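You operate a simulated robot arm through the tools that you are given. There is no shell and no other tool. Be economical: measure what you need, move in short steps, check, and stop when the job is done.

You are at the controls of a simulated robot arm. One attempt, no reset.

JOB
Stand the fresh posy beside the warming pad. It goes on the side that lies toward x +0.7, y -0.7 (a direction in the base frame), with about 3 cm between them.

Only the result counts: the job must be done as asked and must still hold three seconds after the hand-in. Knocking over, shifting, dropping, spilling or breaking anything else fails it.

ROBOT AND FRAMES
A 6-joint arm with a two-finger parallel gripper, fixed in place. Base frame: the origin is at the foot of the arm, x ahead of it, y to its left, z up; the work surface is at about z = 0. Lengths are in m, angles in degrees, forces in N, time in s.
With the tool pointing down near the work surface it reaches from about 0.18 to 0.46 m from the base axis. Its first joint turns from -70.0 to 70.0 degrees. Payload 1.9 kg.
Tool frame: the origin (TCP) lies between the finger pads and is the grasp point; the fingertips stand 0.023 m ahead of it; z points along the fingers, y is the line along which they close. Largest opening 0.094 m; finger width 0.038, thickness 0.01; the body of the gripper, 0.054 by 0.096 m, starts 0.039 m behind the TCP.
Orientation is told as [roll, pitch, yaw] about the base's x, y, z axes, in that order, counted from this pose: with the fingers straight down and closing along the base's y, the tool's x points along the base's -x, its y along +y and its z along -z.

CONTROLS
- The arm moves only by the tool apply_moves. Its argument "moves" is one flat list of numbers, 5 for each row, row after row: the gripper command, from -1 (shut) to 1 (fully open), values between in proportion, then the shift along the base's x, y, z in units of 150 mm (1.0 is 150 mm), then the turn about the base's z in units of 45 degrees (1.0 is 45 degrees). In form: [gripper, dx, dy, dz, spin, gripper, dx, dy, dz, spin, ...]. A call has 1 to 20 rows; each row is the pose to reach, as a shift and turn from the pose commanded when the call began. A call with a number of a shift or a turn outside -1 to 1 is refused whole. Each row takes 0.2 s and may step no farther than 0.05 m and 8.6 degrees from the row before; otherwise, or with a gripper value out of range, the whole call is refused. A pose out of reach is approached as far as the arm can. The call stops where the force on the tool passes 40 N (or 10 N more than at its start, if that is more) or the arm is blocked; 0.2 s more then pass. The fingers move at their own pace (about 0.108 m/s each) and stop on an object; they squeeze with about 30 N. The grip force told is the motor's: it shows also when the fingers shut on nothing. Time passes only in rows, and 0.2 s behind the last, so rows that repeat a pose let the fingers close. It gives the time, the measured TCP pose, the force on the tool (base axes), the opening and the grip force at its end, in the units of the frame above (readings bear some noise).
- Cameras (640 x 400 px; columns grow to the right, rows downward): "scene" is fixed at [0.0466, 0.3063, 0.4239]; the picture's right is [-0.85, -0.53, 0.00], its down [-0.30, 0.47, -0.83] and it looks along [0.44, -0.70, -0.56] (base axes); focal length 317 px, centre (320, 200). "wrist" rides on the gripper at [-0.039, 0, -0.044] in the tool frame; the picture's right is [0.00, -1.00, 0.00], its down [0.97, 0.00, -0.24] and it looks along [0.24, 0.00, 0.97] (tool axes); focal length 218 px, centre (320, 200).
- get_image(camera): a new picture of that camera. The clock stands still meanwhile.
- point_at(camera, pixels): for up to 12 pixels [column, row] of the newest picture of that camera ("zoom" is the newest enlarged one), the place [x, y, z] in the base frame of the surface seen there, good to about 0.002 m. The clock stands still meanwhile.
- close_up(camera, box): a new picture of the part [left, top, right, bottom] of that camera's present view, enlarged. The clock stands still meanwhile.
- finish_job(): hands the job in; it is judged then, once.

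Go step by step. Measure first, check grasps and placings, and put right what went wrong. The budget is 60 turns and 30 pictures, counting those below and the enlarged ones. Unless the task says otherwise, let go and move clear before handing in, and close with one line.

The tools are called after "Emit:" by a JSON object that holds its "op" and its "data". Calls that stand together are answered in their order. apply_moves: Moves the arm, as the interface text tells. Its arguments: {"type":"object","properties":{"moves":{"type":"array","items":{"type":"number"}}},"required":["moves"]} The other tools are called the same way: get_image (camera) takes a picture; point_at (camera, pixels) gives the place of the surface under pixels of a picture; close_up (camera, box) takes an enlarged picture of a part of a camera's view; finish_job () hands the job in.

At the start:

```text
clock: 0.0
ee_pos: [0.2837, -0.2448, 0.2428]
tcp_rot: [-0.1, -0.1, 0.0]
contact_force: [-0.5, 0.3, -0.1]
finger_gap: 0.0941
gripper_force: 0.0
```

scene: 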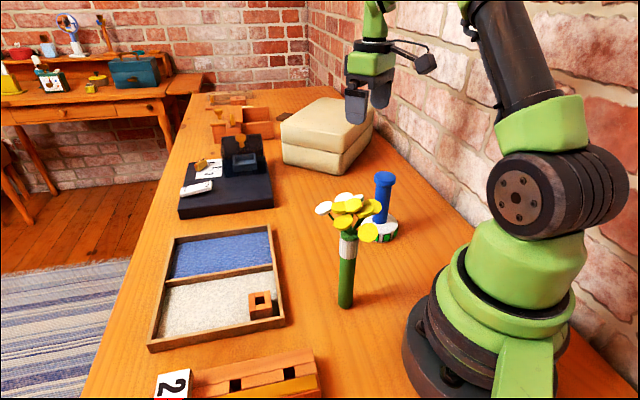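
wrist: 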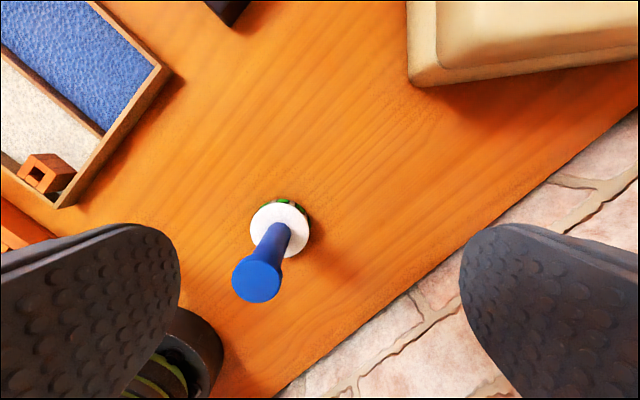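

The scene shows a flower bunch near (345,250), a blue-handled thing at (382,205), a tray, a dark platform with items, and a cushion-like block. I'll look closer to identify the posy and the warming pad.

Emit:
{"op": "close_up", "data": {"camera": "scene", "box": [260, 80, 440, 320]}}

Emit:
{"op": "close_up", "data": {"camera": "scene", "box": [160, 80, 300, 230]}}

Emit:
{"op": "close_up", "data": {"camera": "scene", "box": [130, 210, 340, 400]}}

```text
1.67 times, centred on (350, 200) of scene
```

zoom: 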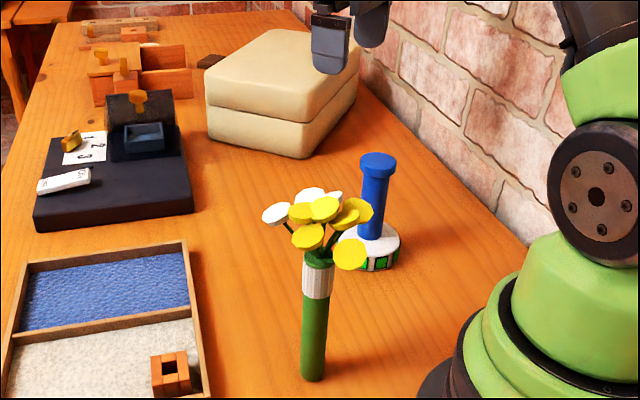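

```text
2.67 times, centred on (230, 155) of scene
```

zoom: 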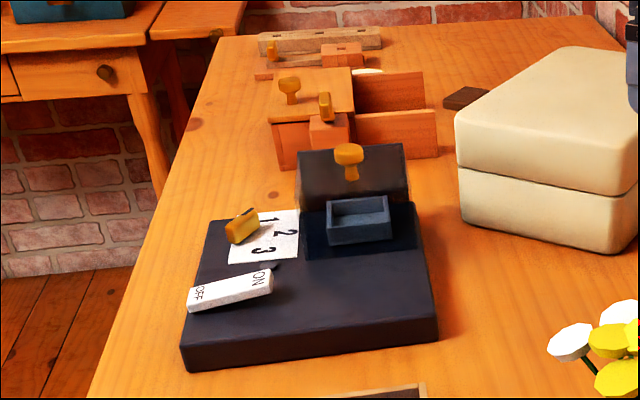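

```text
2.11 times, centred on (235, 305) of scene
```

zoom: 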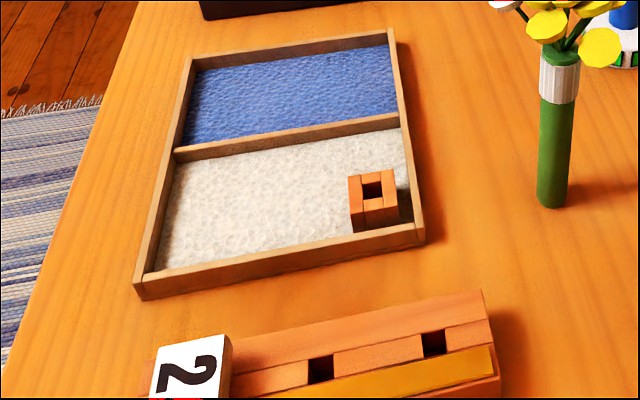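

The flowers in a green holder at (345,270) are the posy. The dark platform with the ON/OFF rocker and the 1-2-3 scale near (225,190) is probably the warming pad, so I'll measure its corners and the surroundings.

Emit:
{"op": "point_at", "data": {"camera": "scene", "pixels": [[180, 212], [273, 200], [268, 160], [191, 163], [240, 140], [245, 170], [228, 130], [215, 138], [283, 150], [318, 170], [262, 130], [300, 108]]}}

Emit:
{"op": "point_at", "data": {"camera": "scene", "pixels": [[345, 306], [346, 285], [347, 262], [347, 245], [325, 208], [345, 197], [368, 233], [372, 205], [353, 205], [383, 178], [378, 235], [344, 220]]}}

Emit:
{"op": "close_up", "data": {"camera": "scene", "box": [190, 80, 310, 155]}}

```text
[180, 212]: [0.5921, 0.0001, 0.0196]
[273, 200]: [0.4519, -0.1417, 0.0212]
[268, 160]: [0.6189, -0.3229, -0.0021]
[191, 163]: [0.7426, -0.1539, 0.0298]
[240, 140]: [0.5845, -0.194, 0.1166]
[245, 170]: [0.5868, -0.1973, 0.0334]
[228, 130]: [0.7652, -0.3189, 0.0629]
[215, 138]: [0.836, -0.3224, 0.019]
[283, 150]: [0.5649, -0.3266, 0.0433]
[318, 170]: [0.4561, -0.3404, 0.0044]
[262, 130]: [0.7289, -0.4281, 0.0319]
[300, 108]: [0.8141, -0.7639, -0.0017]
```

```text
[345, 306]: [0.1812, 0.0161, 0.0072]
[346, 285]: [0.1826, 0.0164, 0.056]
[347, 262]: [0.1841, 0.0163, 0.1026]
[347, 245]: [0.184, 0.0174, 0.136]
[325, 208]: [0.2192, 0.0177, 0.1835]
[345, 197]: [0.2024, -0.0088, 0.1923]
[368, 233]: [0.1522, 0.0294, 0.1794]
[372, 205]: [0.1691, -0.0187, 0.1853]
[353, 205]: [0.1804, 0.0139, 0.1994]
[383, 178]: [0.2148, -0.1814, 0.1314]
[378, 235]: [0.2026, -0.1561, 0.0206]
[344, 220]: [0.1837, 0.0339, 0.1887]
```

```text
5.33 times, centred on (250, 118) of scene
```

zoom: 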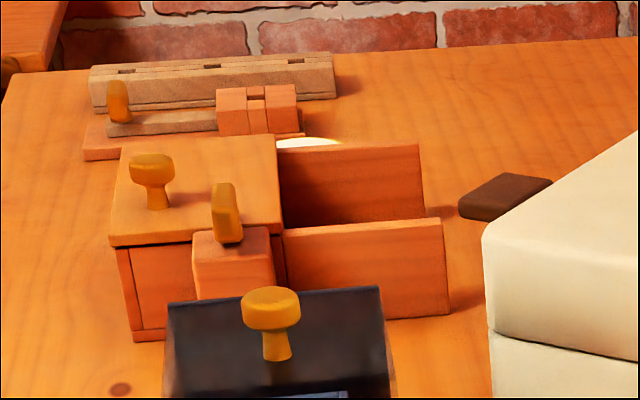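

The dark platform runs from x≈0.45 to 0.74, so its far side lies outside my reach. The pad may be something else, so I'll measure the tray and the block and then look around with the wrist camera from higher up.

Emit:
{"op": "point_at", "data": {"camera": "scene", "pixels": [[150, 346], [284, 315], [270, 226], [176, 238], [220, 250], [200, 310], [260, 300], [283, 140], [330, 110], [372, 125], [345, 165], [250, 350]]}}

Emit:
{"op": "apply_moves", "data": {"moves": [1, 0, 0, 0.2, 0, 1, 0.1, 0.2, 0.4, 0, 1, 0.2, 0.5, 0.5, 0, 1, 0.3, 0.8, 0.5, 0, 1, 0.3, 1.0, 0.5, 0]}}

Emit:
{"op": "get_image", "data": {"camera": "wrist"}}

```text
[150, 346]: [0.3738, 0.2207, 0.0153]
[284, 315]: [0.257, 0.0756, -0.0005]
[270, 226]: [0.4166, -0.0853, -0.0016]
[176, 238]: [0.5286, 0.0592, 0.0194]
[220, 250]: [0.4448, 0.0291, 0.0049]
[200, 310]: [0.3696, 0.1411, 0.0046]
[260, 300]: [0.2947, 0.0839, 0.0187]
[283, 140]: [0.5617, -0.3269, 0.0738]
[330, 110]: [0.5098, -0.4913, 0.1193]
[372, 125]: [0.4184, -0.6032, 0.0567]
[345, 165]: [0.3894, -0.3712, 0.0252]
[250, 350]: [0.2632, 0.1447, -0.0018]
```

```text
clock: 1.2
ee_pos: [0.329, -0.095, 0.3201]
tcp_rot: [0.0, -0.2, 0.0]
contact_force: [-0.5, -0.1, -0.7]
finger_gap: 0.0941
gripper_force: 0.0
```

```text
23 pictures are left
```

wrist: 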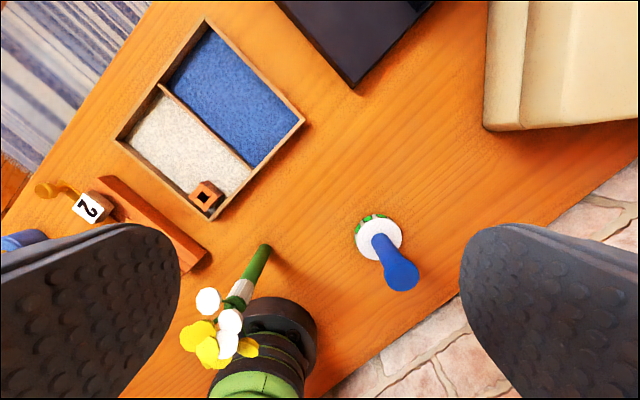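

The wrist view shows another blue object at the left edge (20,240). I'll move left to see it and the area under the scene camera.

Emit:
{"op": "apply_moves", "data": {"moves": [1, 0, 0.3, 0, 0, 1, 0, 0.6, 0, 0, 1, 0, 0.9, 0, 0, 1, 0, 1.0, 0, 0]}}

Emit:
{"op": "apply_moves", "data": {"moves": [1, 0, 0.3, 0, 0, 1, -0.1, 0.6, 0, 0, 1, -0.2, 0.9, 0, 0, 1, -0.2, 1.0, 0, 0]}}

Emit:
{"op": "get_image", "data": {"camera": "wrist"}}

Emit:
{"op": "close_up", "data": {"camera": "scene", "box": [350, 160, 430, 260]}}

```text
clock: 2.2
ee_pos: [0.3275, 0.0562, 0.3156]
tcp_rot: [0.0, -0.1, 0.0]
contact_force: [-1.2, -0.3, 0.5]
finger_gap: 0.094
gripper_force: 0.0
```

```text
clock: 3.2
ee_pos: [0.2975, 0.2062, 0.3161]
tcp_rot: [0.0, -0.2, 0.0]
contact_force: [-0.4, 0.0, -0.5]
finger_gap: 0.0939
gripper_force: 0.0
```

```text
22 pictures are left
```

wrist: 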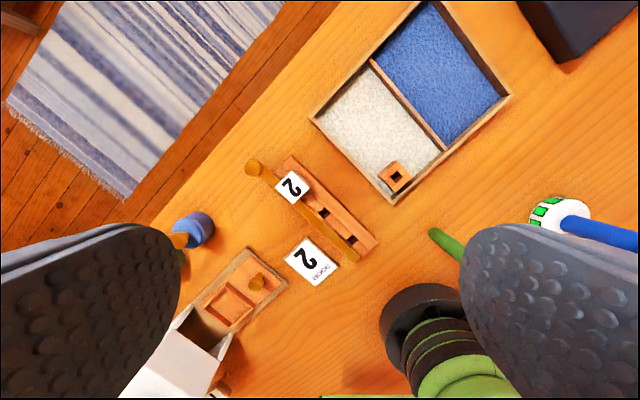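

```text
4.00 times, centred on (390, 210) of scene
```

zoom: 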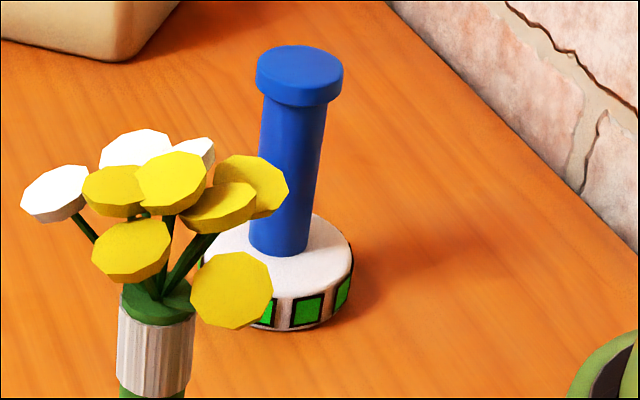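

The left area holds cards, a slider, a wooden box and a blue cup at (195,230). I'll spin the tool so the camera looks toward +y past the fingers.

Emit:
{"op": "apply_moves", "data": {"moves": [1, 0, 0, 0, -0.18, 1, 0, 0, 0, -0.36, 1, 0, 0, 0, -0.54, 1, 0, 0, 0, -0.72, 1, 0, 0, 0, -0.9, 1, 0, 0, 0, -1.0]}}

Emit:
{"op": "apply_moves", "data": {"moves": [1, -0.1, 0, 0, -0.18, 1, -0.2, 0.1, 0, -0.36, 1, -0.3, 0.1, 0, -0.54, 1, -0.4, 0.2, 0, -0.72, 1, -0.5, 0.2, 0, -0.9, 1, -0.5, 0.2, 0, -1.0]}}

Emit:
{"op": "get_image", "data": {"camera": "wrist"}}

```text
clock: 4.6
ee_pos: [0.2978, 0.2049, 0.3174]
tcp_rot: [0.0, -0.1, -45.1]
contact_force: [0.0, -0.4, 0.4]
finger_gap: 0.0943
gripper_force: 0.1
```

```text
clock: 6.0
ee_pos: [0.2244, 0.2346, 0.317]
tcp_rot: [-0.1, 0.0, -90.1]
contact_force: [0.3, 0.2, 0.2]
finger_gap: 0.0938
gripper_force: 0.1
```

```text
20 pictures are left
```

wrist: 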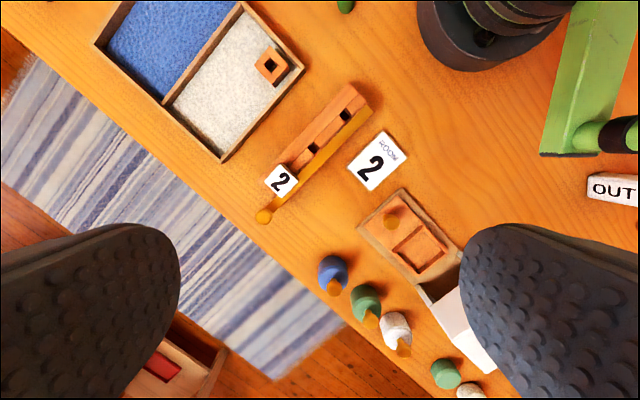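

The view shows a ROOM 2 card, a wooden tray with a white part, coloured caps and an OUT plate, but nothing yet that is plainly a warming pad. I'll close the fingers to clear the view and move further left.

Emit:
{"op": "apply_moves", "data": {"moves": [-1, -0.1, 0.1, 0.1, 0, -1, -0.3, 0.3, 0.2, 0, -1, -0.4, 0.4, 0.2, 0, -1, -0.4, 0.4, 0.2, 0]}}

Emit:
{"op": "get_image", "data": {"camera": "wrist"}}

```text
clock: 7.0
ee_pos: [0.1629, 0.2941, 0.3483]
tcp_rot: [0.0, -0.2, -90.1]
contact_force: [0.0, -0.3, 0.6]
finger_gap: 0.0
gripper_force: 30.5
```

```text
19 pictures are left
```

wrist: 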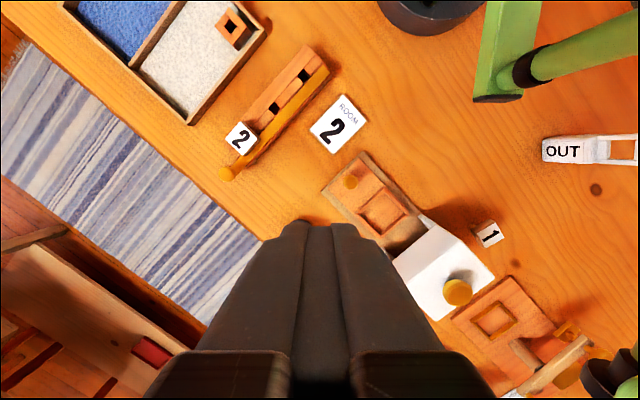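

Nothing pad-like shows on the left. I'll swing to the right side with the fingers shut and look there.

Emit:
{"op": "apply_moves", "data": {"moves": [-1, 0.2, -0.2, 0, 0.18, -1, 0.4, -0.4, 0, 0.36, -1, 0.6, -0.6, 0, 0.54, -1, 0.8, -0.8, 0, 0.72, -1, 1.0, -1.0, 0, 0.9, -1, 1, -1, 0, 1]}}

Emit:
{"op": "apply_moves", "data": {"moves": [-1, 0, -0.3, 0, 0.18, -1, 0, -0.6, 0, 0.36, -1, 0, -0.9, 0, 0.54, -1, 0, -1, 0, 0.72, -1, 0, -1, 0, 0.9, -1, 0, -1, 0, 1]}}

Emit:
{"op": "apply_moves", "data": {"moves": [-1, 0, -0.3, 0, 0.18, -1, 0, -0.6, 0, 0.36, -1, 0, -0.9, 0, 0.54, -1, 0, -1, 0, 0.72, -1, 0, -1, 0, 0.9, -1, 0, -1, 0, 1]}}

Emit:
{"op": "get_image", "data": {"camera": "wrist"}}

```text
clock: 8.4
ee_pos: [0.3141, 0.1432, 0.3491]
tcp_rot: [0.0, -0.1, -45.0]
contact_force: [-0.2, 1.0, 0.7]
finger_gap: 0.0
gripper_force: 30.5
```

```text
clock: 9.8
ee_pos: [0.3125, -0.0049, 0.3463]
tcp_rot: [0.1, 0.0, 0.2]
contact_force: [-0.5, -0.3, 0.1]
finger_gap: 0.0
gripper_force: 29.9
```

```text
clock: 11.2
ee_pos: [0.3157, -0.1558, 0.3477]
tcp_rot: [0.1, 0.0, 45.2]
contact_force: [0.9, 0.2, 0.1]
finger_gap: 0.0002
gripper_force: 30.2
```

```text
18 pictures are left
```

wrist: 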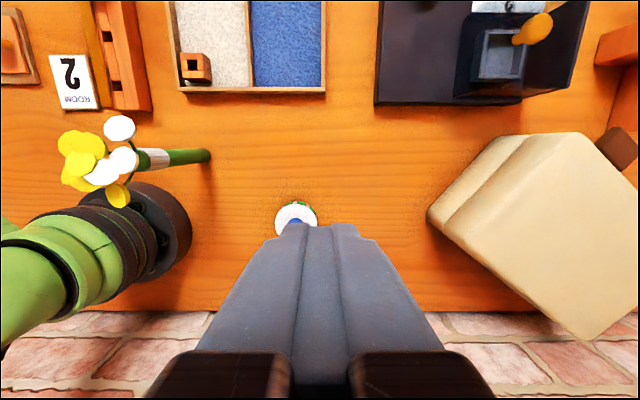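

The only loose, reachable item with a flat base is the round white puck with green windows and a blue post on it, seen at (296,215). It looks like a mug-warmer type pad with something standing on it. I'll zoom in to check this and measure it.

Emit:
{"op": "apply_moves", "data": {"moves": [-1, 0.2, -0.1, 0, 0, -1, 0.3, -0.2, -0.2, 0, -1, 0.3, -0.3, -0.4, 0]}}

Emit:
{"op": "close_up", "data": {"camera": "wrist", "box": [100, 120, 340, 270]}}

Emit:
{"op": "close_up", "data": {"camera": "scene", "box": [350, 165, 410, 250]}}

```text
clock: 12.0
ee_pos: [0.3608, -0.2009, 0.2866]
tcp_rot: [-0.1, -0.2, 45.0]
contact_force: [0.9, 0.3, -0.8]
finger_gap: 0.0
gripper_force: 29.9
```

```text
2.67 times, centred on (220, 195) of wrist
```

zoom: 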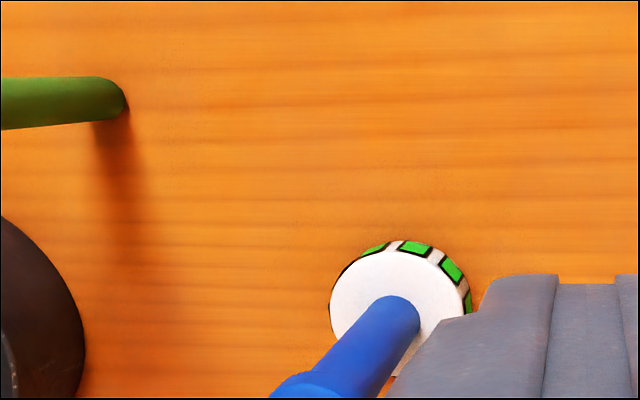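

```text
4.71 times, centred on (380, 208) of scene
```

zoom: 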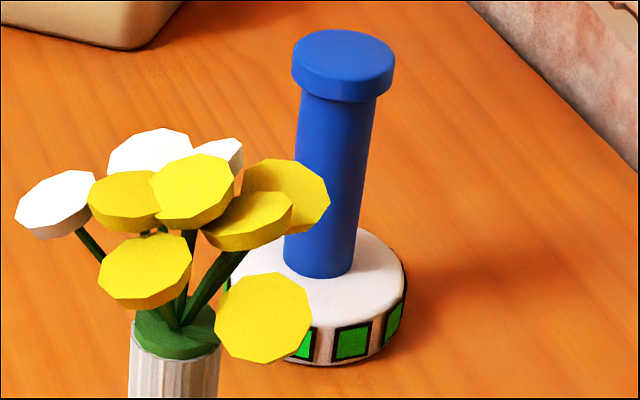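

The puck and post are clear in the zoom, and every other pad-like thing has its (+0.7,-0.7) side out of reach. I'll take the puck as the pad and measure its rim and post, plus the posy stem.

Emit:
{"op": "point_at", "data": {"camera": "zoom", "pixels": [[402, 264], [385, 242], [368, 232], [325, 310], [380, 300], [350, 345], [395, 320], [350, 362], [318, 268], [345, 180], [345, 55], [390, 290]]}}

Emit:
{"op": "get_image", "data": {"camera": "wrist"}}

```text
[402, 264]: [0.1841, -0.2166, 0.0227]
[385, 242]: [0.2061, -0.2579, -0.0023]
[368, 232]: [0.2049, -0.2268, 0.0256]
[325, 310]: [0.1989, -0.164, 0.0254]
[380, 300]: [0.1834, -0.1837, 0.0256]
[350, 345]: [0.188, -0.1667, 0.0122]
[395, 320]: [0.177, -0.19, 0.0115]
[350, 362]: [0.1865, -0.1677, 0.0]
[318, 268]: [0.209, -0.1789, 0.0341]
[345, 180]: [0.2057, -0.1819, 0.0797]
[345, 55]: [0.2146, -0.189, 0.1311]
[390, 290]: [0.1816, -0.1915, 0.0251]
```

```text
15 pictures are left
```

wrist: 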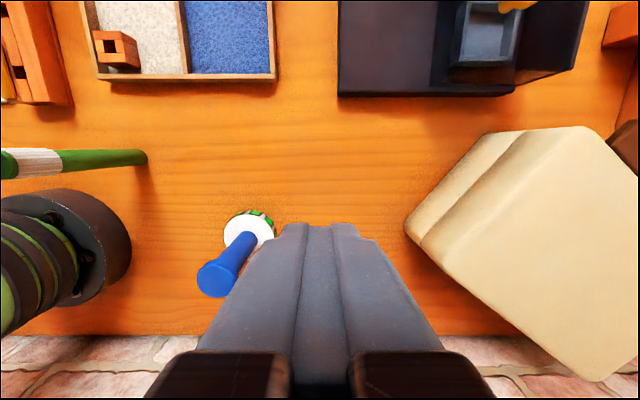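

The rim points put the puck centre near (0.214,-0.194) with radius about 0.037. Next I'll check the far rim with the wrist camera and measure the cushion edge, then move above the posy to view its flower heads from the top.

Emit:
{"op": "point_at", "data": {"camera": "wrist", "pixels": [[272, 226], [268, 216], [256, 211], [242, 213], [228, 224], [235, 227], [145, 157], [130, 157], [100, 159], [406, 224], [425, 250], [275, 232]]}}

Emit:
{"op": "apply_moves", "data": {"moves": [-1, 0, 0, 0.25, -0.18, -1, -0.1, 0.2, 0.5, -0.36, -1, -0.3, 0.4, 0.5, -0.54, -1, -0.5, 0.6, 0.5, -0.72, -1, -0.7, 0.8, 0.5, -0.9, 1, -0.9, 1.0, 0.5, -1, 1, -1.0, 1.0, 0.5, -1]}}

Emit:
{"op": "apply_moves", "data": {"moves": [1, 0, 0.2, 0, 0, 1, 0, 0.38, 0, 0, 1, 0, 0.38, 0, 0]}}

Emit:
{"op": "get_image", "data": {"camera": "wrist"}}

```text
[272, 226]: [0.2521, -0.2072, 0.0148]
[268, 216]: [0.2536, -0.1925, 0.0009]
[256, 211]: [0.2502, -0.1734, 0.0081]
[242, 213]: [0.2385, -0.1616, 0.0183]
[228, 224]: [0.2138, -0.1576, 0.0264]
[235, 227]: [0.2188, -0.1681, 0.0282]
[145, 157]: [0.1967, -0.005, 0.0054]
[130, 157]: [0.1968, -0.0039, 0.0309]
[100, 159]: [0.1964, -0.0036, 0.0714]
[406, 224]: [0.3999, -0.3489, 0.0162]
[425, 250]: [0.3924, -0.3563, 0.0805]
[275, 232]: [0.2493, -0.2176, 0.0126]
```

```text
refused: row 2 steps farther than a row can; nothing moved
```

```text
clock: 12.8
ee_pos: [0.3587, -0.1449, 0.286]
tcp_rot: [0.0, -0.1, 45.0]
contact_force: [-0.9, 0.0, -0.2]
finger_gap: 0.0939
gripper_force: 0.2
```

```text
14 pictures are left
```

wrist: 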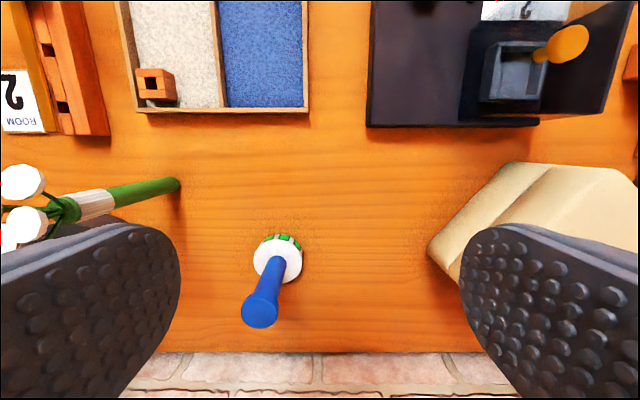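

The stem centre comes to about (0.190,0.006) with radius 0.0125, and the pad centre to (0.2155,-0.194) with radius 0.0385. That makes the target about (0.273,-0.252). The larger move was refused for step size, so I'll go above the posy in smaller steps.

Emit:
{"op": "apply_moves", "data": {"moves": [1, 0, 0, 0.25, -0.18, 1, 0, 0.1, 0.45, -0.36, 1, -0.15, 0.25, 0.45, -0.54, 1, -0.3, 0.4, 0.45, -0.72, 1, -0.45, 0.55, 0.45, -0.9, 1, -0.6, 0.7, 0.45, -1, 1, -0.75, 0.85, 0.45, -1, 1, -0.9, 1.0, 0.45, -1, 1, -1, 1.0, 0.45, -1]}}

Emit:
{"op": "get_image", "data": {"camera": "wrist"}}

Emit:
{"op": "close_up", "data": {"camera": "scene", "box": [300, 180, 400, 270]}}

```text
clock: 14.8
ee_pos: [0.2076, 0.0064, 0.3544]
tcp_rot: [0.0, -0.1, 0.0]
contact_force: [0.4, -0.2, 0.7]
finger_gap: 0.094
gripper_force: 0.0
```

```text
13 pictures are left
```

wrist: 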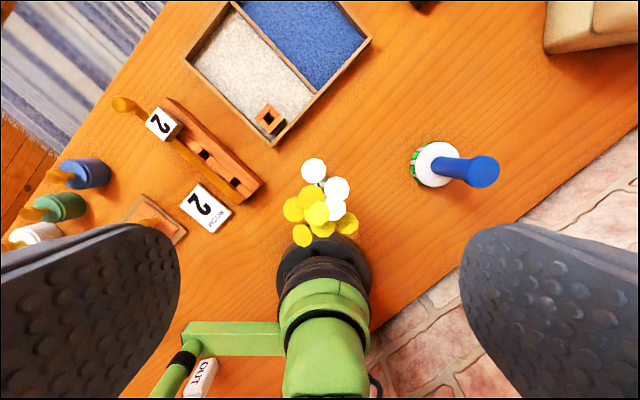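

```text
4.44 times, centred on (350, 225) of scene
```

zoom: 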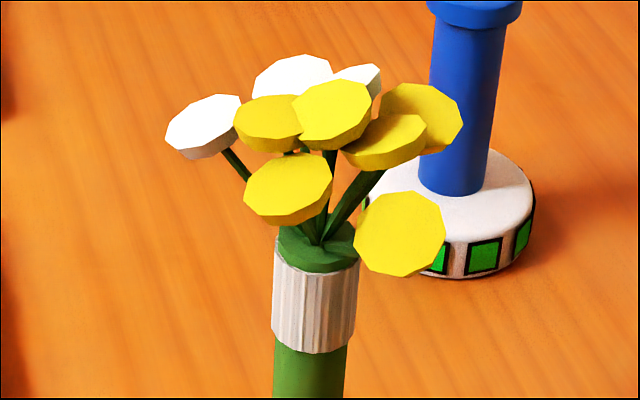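

From above, the flower heads span columns 283–358, about 7 cm along y and well inside the 9.4 cm opening. I'll measure each head and the vase rim exactly.

Emit:
{"op": "point_at", "data": {"camera": "zoom", "pixels": [[315, 262], [350, 262], [278, 270], [355, 285], [315, 340], [288, 185], [330, 110], [400, 235], [205, 125], [425, 115], [385, 140], [265, 120]]}}

Emit:
{"op": "close_up", "data": {"camera": "wrist", "box": [260, 145, 380, 255]}}

```text
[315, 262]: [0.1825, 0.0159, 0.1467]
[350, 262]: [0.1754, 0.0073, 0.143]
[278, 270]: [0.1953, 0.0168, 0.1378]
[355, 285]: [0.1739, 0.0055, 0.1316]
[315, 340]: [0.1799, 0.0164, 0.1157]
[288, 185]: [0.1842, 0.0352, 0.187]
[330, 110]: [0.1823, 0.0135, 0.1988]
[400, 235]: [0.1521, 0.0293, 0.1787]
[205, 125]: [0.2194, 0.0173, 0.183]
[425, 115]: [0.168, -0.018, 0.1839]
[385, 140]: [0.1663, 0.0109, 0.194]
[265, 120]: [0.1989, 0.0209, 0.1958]
```

```text
3.64 times, centred on (320, 200) of wrist
```

zoom: 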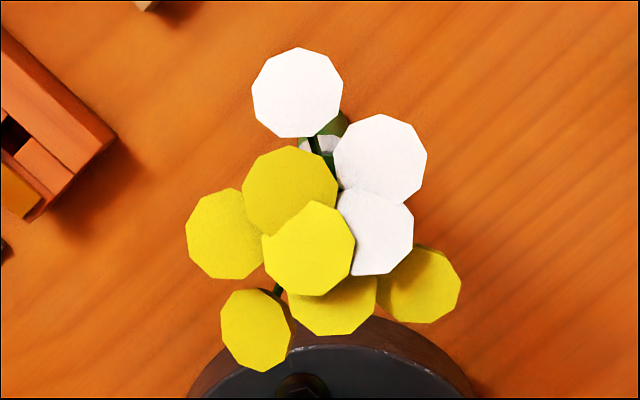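

Now the nine head centres in this zoom.

Emit:
{"op": "point_at", "data": {"camera": "zoom", "pixels": [[298, 92], [380, 158], [290, 190], [224, 235], [310, 248], [378, 232], [335, 305], [425, 285], [255, 330], [188, 235], [458, 285], [425, 158]]}}

```text
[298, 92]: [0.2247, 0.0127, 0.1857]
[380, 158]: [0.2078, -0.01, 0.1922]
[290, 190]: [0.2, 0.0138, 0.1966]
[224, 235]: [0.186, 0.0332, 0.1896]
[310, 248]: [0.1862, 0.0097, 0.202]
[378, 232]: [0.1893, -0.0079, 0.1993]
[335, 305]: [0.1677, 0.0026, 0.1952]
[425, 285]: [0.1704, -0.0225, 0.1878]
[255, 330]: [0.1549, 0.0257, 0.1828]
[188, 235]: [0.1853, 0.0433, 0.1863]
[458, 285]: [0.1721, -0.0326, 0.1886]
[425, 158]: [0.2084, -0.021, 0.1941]
```

The heads are about 2.3 cm across and top out near z=0.203, while the vase rim is at about 0.146. The palm therefore prevents gripping the vase itself. At about +20° yaw the heads D and I on one side and H and B on the other form near-parallel faces roughly 7 cm apart, so I'll line up there and stop above them to check.

Emit:
{"op": "apply_moves", "data": {"moves": [1, -0.08, 0, -0.2, 0.15, 1, -0.157, 0.003, -0.45, 0.3, 1, -0.157, 0.003, -0.7, 0.444, 1, -0.157, 0.003, -0.78, 0.444, 1, -0.157, 0.003, -0.78, 0.444]}}

Emit:
{"op": "get_image", "data": {"camera": "wrist"}}

Emit:
{"op": "close_up", "data": {"camera": "scene", "box": [280, 130, 440, 260]}}

```text
clock: 16.0
ee_pos: [0.1868, 0.0079, 0.2352]
tcp_rot: [0.0, -0.1, 20.2]
contact_force: [1.4, -0.4, -0.6]
finger_gap: 0.094
gripper_force: 0.1
```

```text
10 pictures are left
```

wrist: 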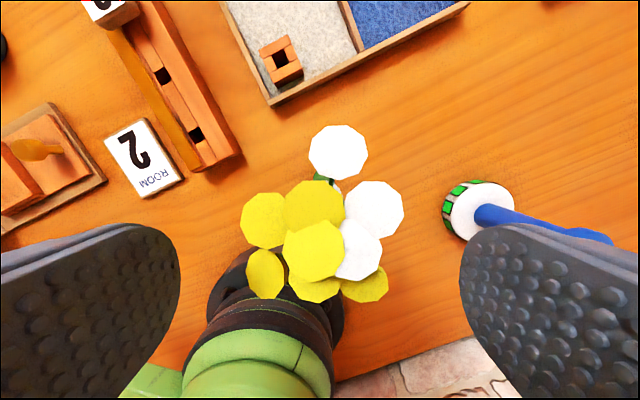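

```text
3.08 times, centred on (360, 195) of scene
```

zoom: 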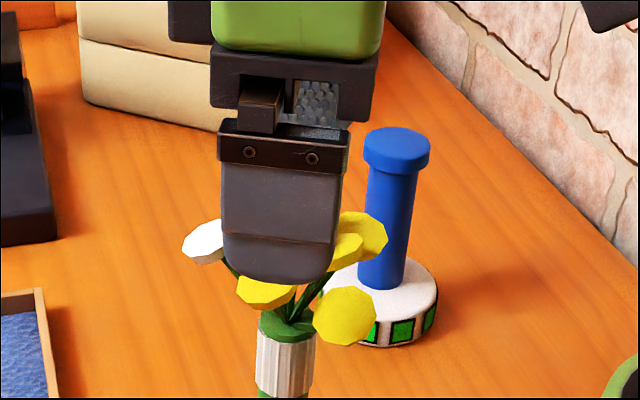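

The flower cluster (columns 240–404) sits centred between the fingers (180 and 460). I'll descend to z≈0.182.

Emit:
{"op": "apply_moves", "data": {"moves": [1, -0.01, 0, -0.1, 0, 1, -0.015, 0, -0.2, 0, 1, -0.015, 0, -0.3, 0, 1, -0.015, 0, -0.36, 0, 1, -0.015, 0, -0.36, 0]}}

Emit:
{"op": "close_up", "data": {"camera": "scene", "box": [280, 130, 440, 260]}}

```text
clock: 17.2
ee_pos: [0.1821, 0.0064, 0.1818]
tcp_rot: [0.0, -0.1, 20.0]
contact_force: [-0.1, -0.5, -0.5]
finger_gap: 0.0939
gripper_force: 0.1
```

```text
3.08 times, centred on (360, 195) of scene
```

zoom: 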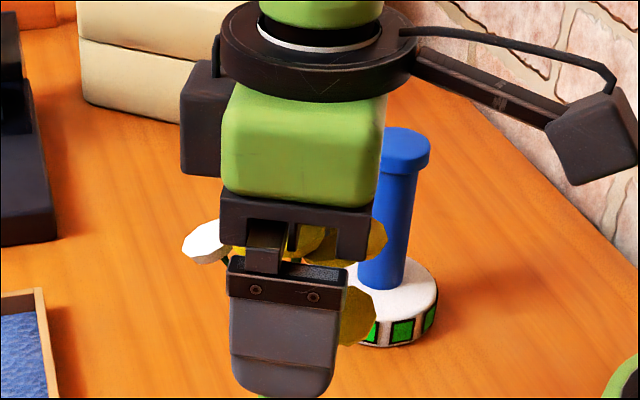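

No contact and the fingers straddle the heads. I'll close in stages and watch the gap.

Emit:
{"op": "apply_moves", "data": {"moves": [0.6, 0, 0, 0, 0, 0.5, 0, 0, 0, 0, 0.4, 0, 0, 0, 0, 0.3, 0, 0, 0, 0, 0.3, 0, 0, 0, 0]}}

```text
clock: 18.4
ee_pos: [0.1838, 0.0079, 0.1811]
tcp_rot: [0.0, -0.1, 20.0]
contact_force: [-0.3, -0.3, 0.1]
finger_gap: 0.0752
gripper_force: 29.8
```

The fingers stopped at 0.0752 m with 29.8 N, so they're holding the heads as predicted. I'll shut fully and lift slightly to test the grip.

Emit:
{"op": "apply_moves", "data": {"moves": [-1, 0, 0, 0, 0, -1, 0, 0, 0, 0, -1, 0, 0, 0.03, 0, -1, 0, 0, 0.07, 0, -1, 0, 0, 0.13, 0, -1, 0, 0, 0.13, 0]}}

Emit:
{"op": "get_image", "data": {"camera": "scene"}}

```text
clock: 19.8
ee_pos: [0.1828, 0.007, 0.203]
tcp_rot: [0.0, -0.1, 20.0]
contact_force: [0.2, -1.1, -0.7]
finger_gap: 0.075
gripper_force: 30.6
```

```text
7 pictures are left
```

scene: 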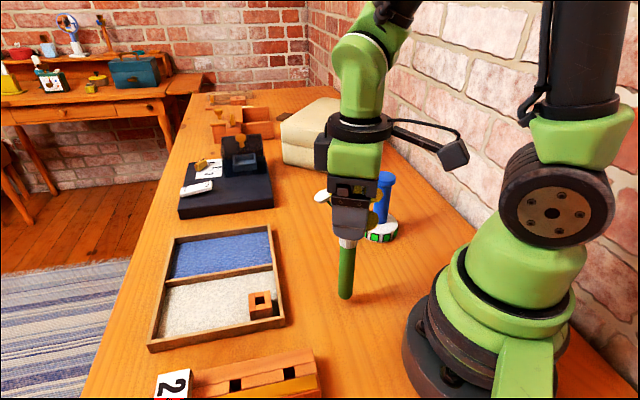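

The posy lifted: the stem bottom rose from row 308 to about 298. I'll check for tilt and locate the stem relative to the TCP.

Emit:
{"op": "point_at", "data": {"camera": "scene", "pixels": [[345, 296], [345, 285], [346, 270], [347, 255], [347, 245]]}}

```text
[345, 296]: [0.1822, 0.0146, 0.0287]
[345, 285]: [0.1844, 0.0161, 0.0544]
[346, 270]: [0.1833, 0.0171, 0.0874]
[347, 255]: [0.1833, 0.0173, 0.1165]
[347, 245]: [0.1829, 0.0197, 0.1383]
```

The stem is vertical within about 1° and its centre sits about +6 mm in x from the TCP. I'll raise it a little and carry it around the outer side of the pad.

Emit:
{"op": "apply_moves", "data": {"moves": [-1, 0.05, 0, 0.08, 0, -1, 0.15, 0, 0.15, 0, -1, 0.28, -0.05, 0.2, 0, -1, 0.41, -0.12, 0.2, 0, -1, 0.54, -0.2, 0.2, 0, -1, 0.66, -0.3, 0.2, 0, -1, 0.76, -0.4, 0.2, 0, -1, 0.84, -0.52, 0.2, 0, -1, 0.9, -0.65, 0.2, 0, -1, 0.92, -0.78, 0.2, 0, -1, 0.92, -0.9, 0.2, 0, -1, 0.92, -1.0, 0.2, 0, -1, 0.92, -1.0, 0.2, 0]}}

```text
clock: 22.6
ee_pos: [0.319, -0.1423, 0.2341]
tcp_rot: [0.0, -0.1, 19.9]
contact_force: [-0.5, 0.1, -0.5]
finger_gap: 0.0747
gripper_force: 29.9
```

The grip held steady at (0.319,-0.142). Next is the approach over the target, descending part way.

Emit:
{"op": "apply_moves", "data": {"moves": [-1, 0, -0.12, 0, 0, -1, 0, -0.25, 0, 0, -1, 0, -0.4, 0, 0, -1, -0.03, -0.53, 0, 0, -1, -0.1, -0.64, 0, 0, -1, -0.2, -0.7, 0, 0, -1, -0.3, -0.72, 0, 0, -1, -0.347, -0.721, -0.05, 0, -1, -0.347, -0.721, -0.15, 0, -1, -0.347, -0.721, -0.22, 0, -1, -0.347, -0.721, -0.22, 0]}}

Emit:
{"op": "get_image", "data": {"camera": "scene"}}

```text
clock: 25.0
ee_pos: [0.2693, -0.2496, 0.1995]
tcp_rot: [-0.1, 0.0, 20.0]
contact_force: [-0.8, -0.2, 0.4]
finger_gap: 0.0745
gripper_force: 30.1
```

```text
6 pictures are left
```

scene: 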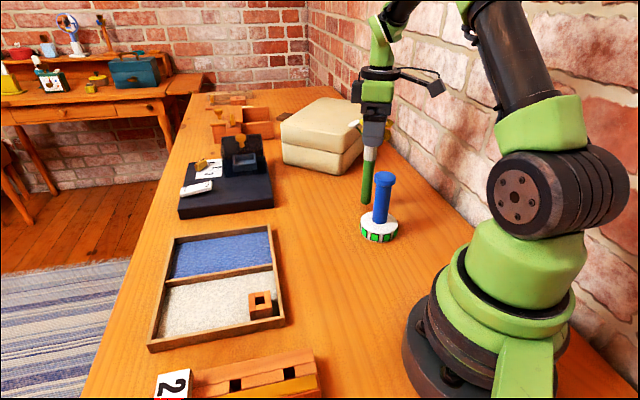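

Emit:
{"op": "close_up", "data": {"camera": "scene", "box": [330, 110, 420, 250]}}

Emit:
{"op": "point_at", "data": {"camera": "scene", "pixels": [[364, 203], [365, 195], [367, 180], [368, 165], [369, 155], [365, 225], [379, 240], [395, 225], [372, 238]]}}

```text
2.86 times, centred on (375, 180) of scene
```

zoom: 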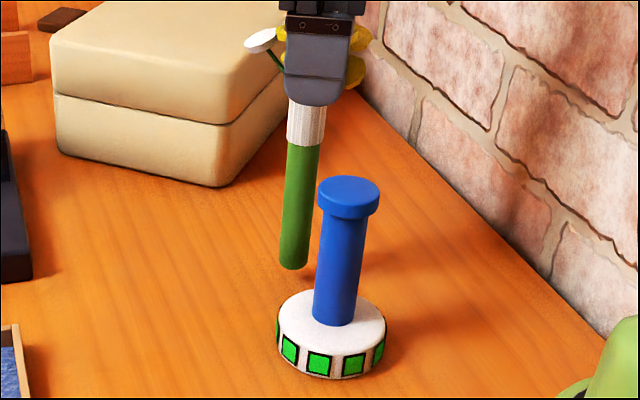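

```text
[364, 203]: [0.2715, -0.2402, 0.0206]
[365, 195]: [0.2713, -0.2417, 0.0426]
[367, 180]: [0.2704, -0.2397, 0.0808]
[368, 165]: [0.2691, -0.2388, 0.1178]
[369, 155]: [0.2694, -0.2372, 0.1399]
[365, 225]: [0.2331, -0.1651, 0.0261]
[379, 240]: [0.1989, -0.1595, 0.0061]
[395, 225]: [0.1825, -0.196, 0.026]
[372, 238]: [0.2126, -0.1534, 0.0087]
```

The stem bottom is centred near (0.276,-0.252), 8.4 cm from the pad centre in the asked direction, so the gap is about 3.3 cm. I'll nudge it 2 mm closer and lower gently until it touches.

Emit:
{"op": "apply_moves", "data": {"moves": [-1, -0.013, 0.01, -0.03, 0, -1, -0.013, 0.01, -0.06, 0, -1, -0.013, 0.01, -0.085, 0, -1, -0.013, 0.01, -0.1, 0, -1, -0.013, 0.01, -0.11, 0, -1, -0.013, 0.01, -0.11, 0]}}

```text
clock: 26.4
ee_pos: [0.2673, -0.2484, 0.1847]
tcp_rot: [-0.1, -0.1, 20.0]
contact_force: [-0.3, 0.2, -0.5]
finger_gap: 0.0744
gripper_force: 30.0
```

No contact yet at z=0.1847; the grasp was at about 0.1815. I'll lower in 1 mm steps.

Emit:
{"op": "apply_moves", "data": {"moves": [-1, 0, 0, -0.007, 0, -1, 0, 0, -0.013, 0, -1, 0, 0, -0.013, 0]}}

Emit:
{"op": "apply_moves", "data": {"moves": [-1, 0, 0, -0.005, 0, -1, 0, 0, -0.01, 0, -1, 0, 0, -0.01, 0]}}

```text
clock: 27.2
ee_pos: [0.2677, -0.2493, 0.1833]
tcp_rot: [0.0, -0.1, 20.0]
contact_force: [1.0, -0.2, -1.2]
finger_gap: 0.0747
gripper_force: 29.6
```

```text
clock: 28.0
ee_pos: [0.2685, -0.2489, 0.1822]
tcp_rot: [-0.2, -0.1, 20.0]
contact_force: [-2.5, 0.0, 19.9]
finger_gap: 0.0746
gripper_force: 30.2
```

The table was reached (19.9 N upward). I'll ease off slightly and open gently.

Emit:
{"op": "apply_moves", "data": {"moves": [-1, 0, 0, 0.004, 0, -1, 0, 0, 0.004, 0]}}

Emit:
{"op": "apply_moves", "data": {"moves": [0.6, 0, 0, 0, 0, 0.65, 0, 0, 0, 0, 0.75, 0, 0, 0, 0, 0.85, 0, 0, 0, 0, 1, 0, 0, 0, 0, 1, 0, 0, 0, 0]}}

Emit:
{"op": "close_up", "data": {"camera": "scene", "box": [330, 110, 420, 250]}}

```text
clock: 28.6
ee_pos: [0.2685, -0.2485, 0.1816]
tcp_rot: [0.0, -0.1, 20.2]
contact_force: [2.6, -2.6, 12.4]
finger_gap: 0.0746
gripper_force: 29.6
```

```text
clock: 30.0
ee_pos: [0.2672, -0.2488, 0.1806]
tcp_rot: [0.0, -0.2, 19.9]
contact_force: [-0.1, 0.3, 0.0]
finger_gap: 0.0938
gripper_force: 0.1
```

```text
2.86 times, centred on (375, 180) of scene
```

zoom: 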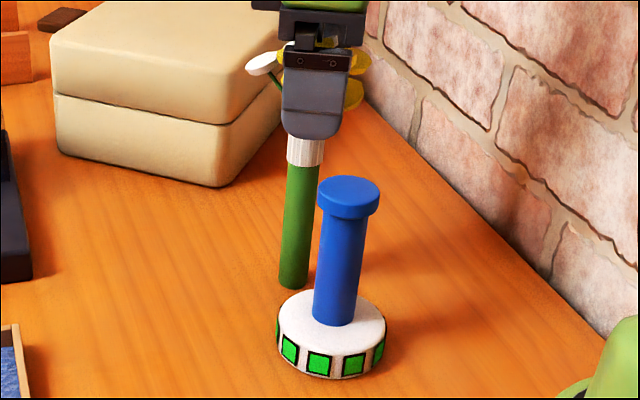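

The posy stands upright and the fingers are open with no force. I'll retreat straight up and check.

Emit:
{"op": "apply_moves", "data": {"moves": [1, 0, 0, 0.06, 0, 1, 0, 0, 0.15, 0, 1, 0, 0, 0.3, 0, 1, 0, 0, 0.5, 0, 1, 0, 0, 0.75, 0, 1, 0, 0, 1.0, 0, 1, 0, 0, 1.0, 0]}}

Emit:
{"op": "close_up", "data": {"camera": "scene", "box": [330, 110, 420, 250]}}

Emit:
{"op": "point_at", "data": {"camera": "zoom", "pixels": [[294, 280], [297, 230], [302, 180], [305, 150], [345, 190], [320, 370], [383, 345]]}}

```text
clock: 31.6
ee_pos: [0.269, -0.2505, 0.3345]
tcp_rot: [-0.1, -0.1, 19.9]
contact_force: [-0.4, -0.3, -0.1]
finger_gap: 0.0937
gripper_force: 0.0
```

```text
2.86 times, centred on (375, 180) of scene
```

zoom: 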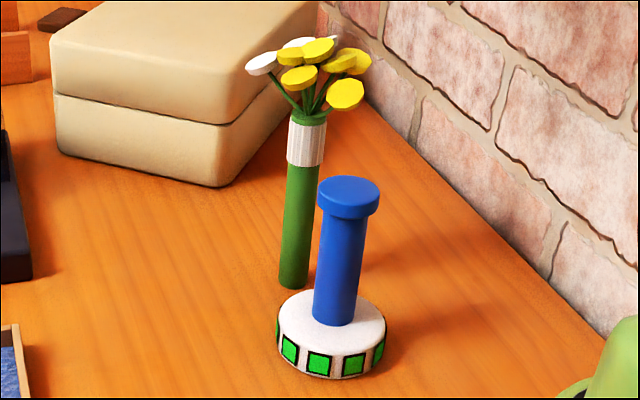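

```text
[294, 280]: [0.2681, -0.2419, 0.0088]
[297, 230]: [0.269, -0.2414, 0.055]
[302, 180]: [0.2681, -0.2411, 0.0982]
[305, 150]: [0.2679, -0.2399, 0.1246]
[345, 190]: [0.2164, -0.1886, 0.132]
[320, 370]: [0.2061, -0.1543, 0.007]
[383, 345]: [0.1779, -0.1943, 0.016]
```

The posy stands vertical at about (0.273,-0.253), roughly 3.2 cm from the pad in the asked direction. Nothing else has moved and the arm is clear, so I'm handing in.

Emit:
{"op": "finish_job", "data": {}}

```text
The job is handed in.
```

I stood the posy upright about 3.2 cm from the round white puck on its (+0.7, -0.7) side; I took that puck, the one with the blue post, as the warming pad because it was the only pad-like item whose asked side was in reach.
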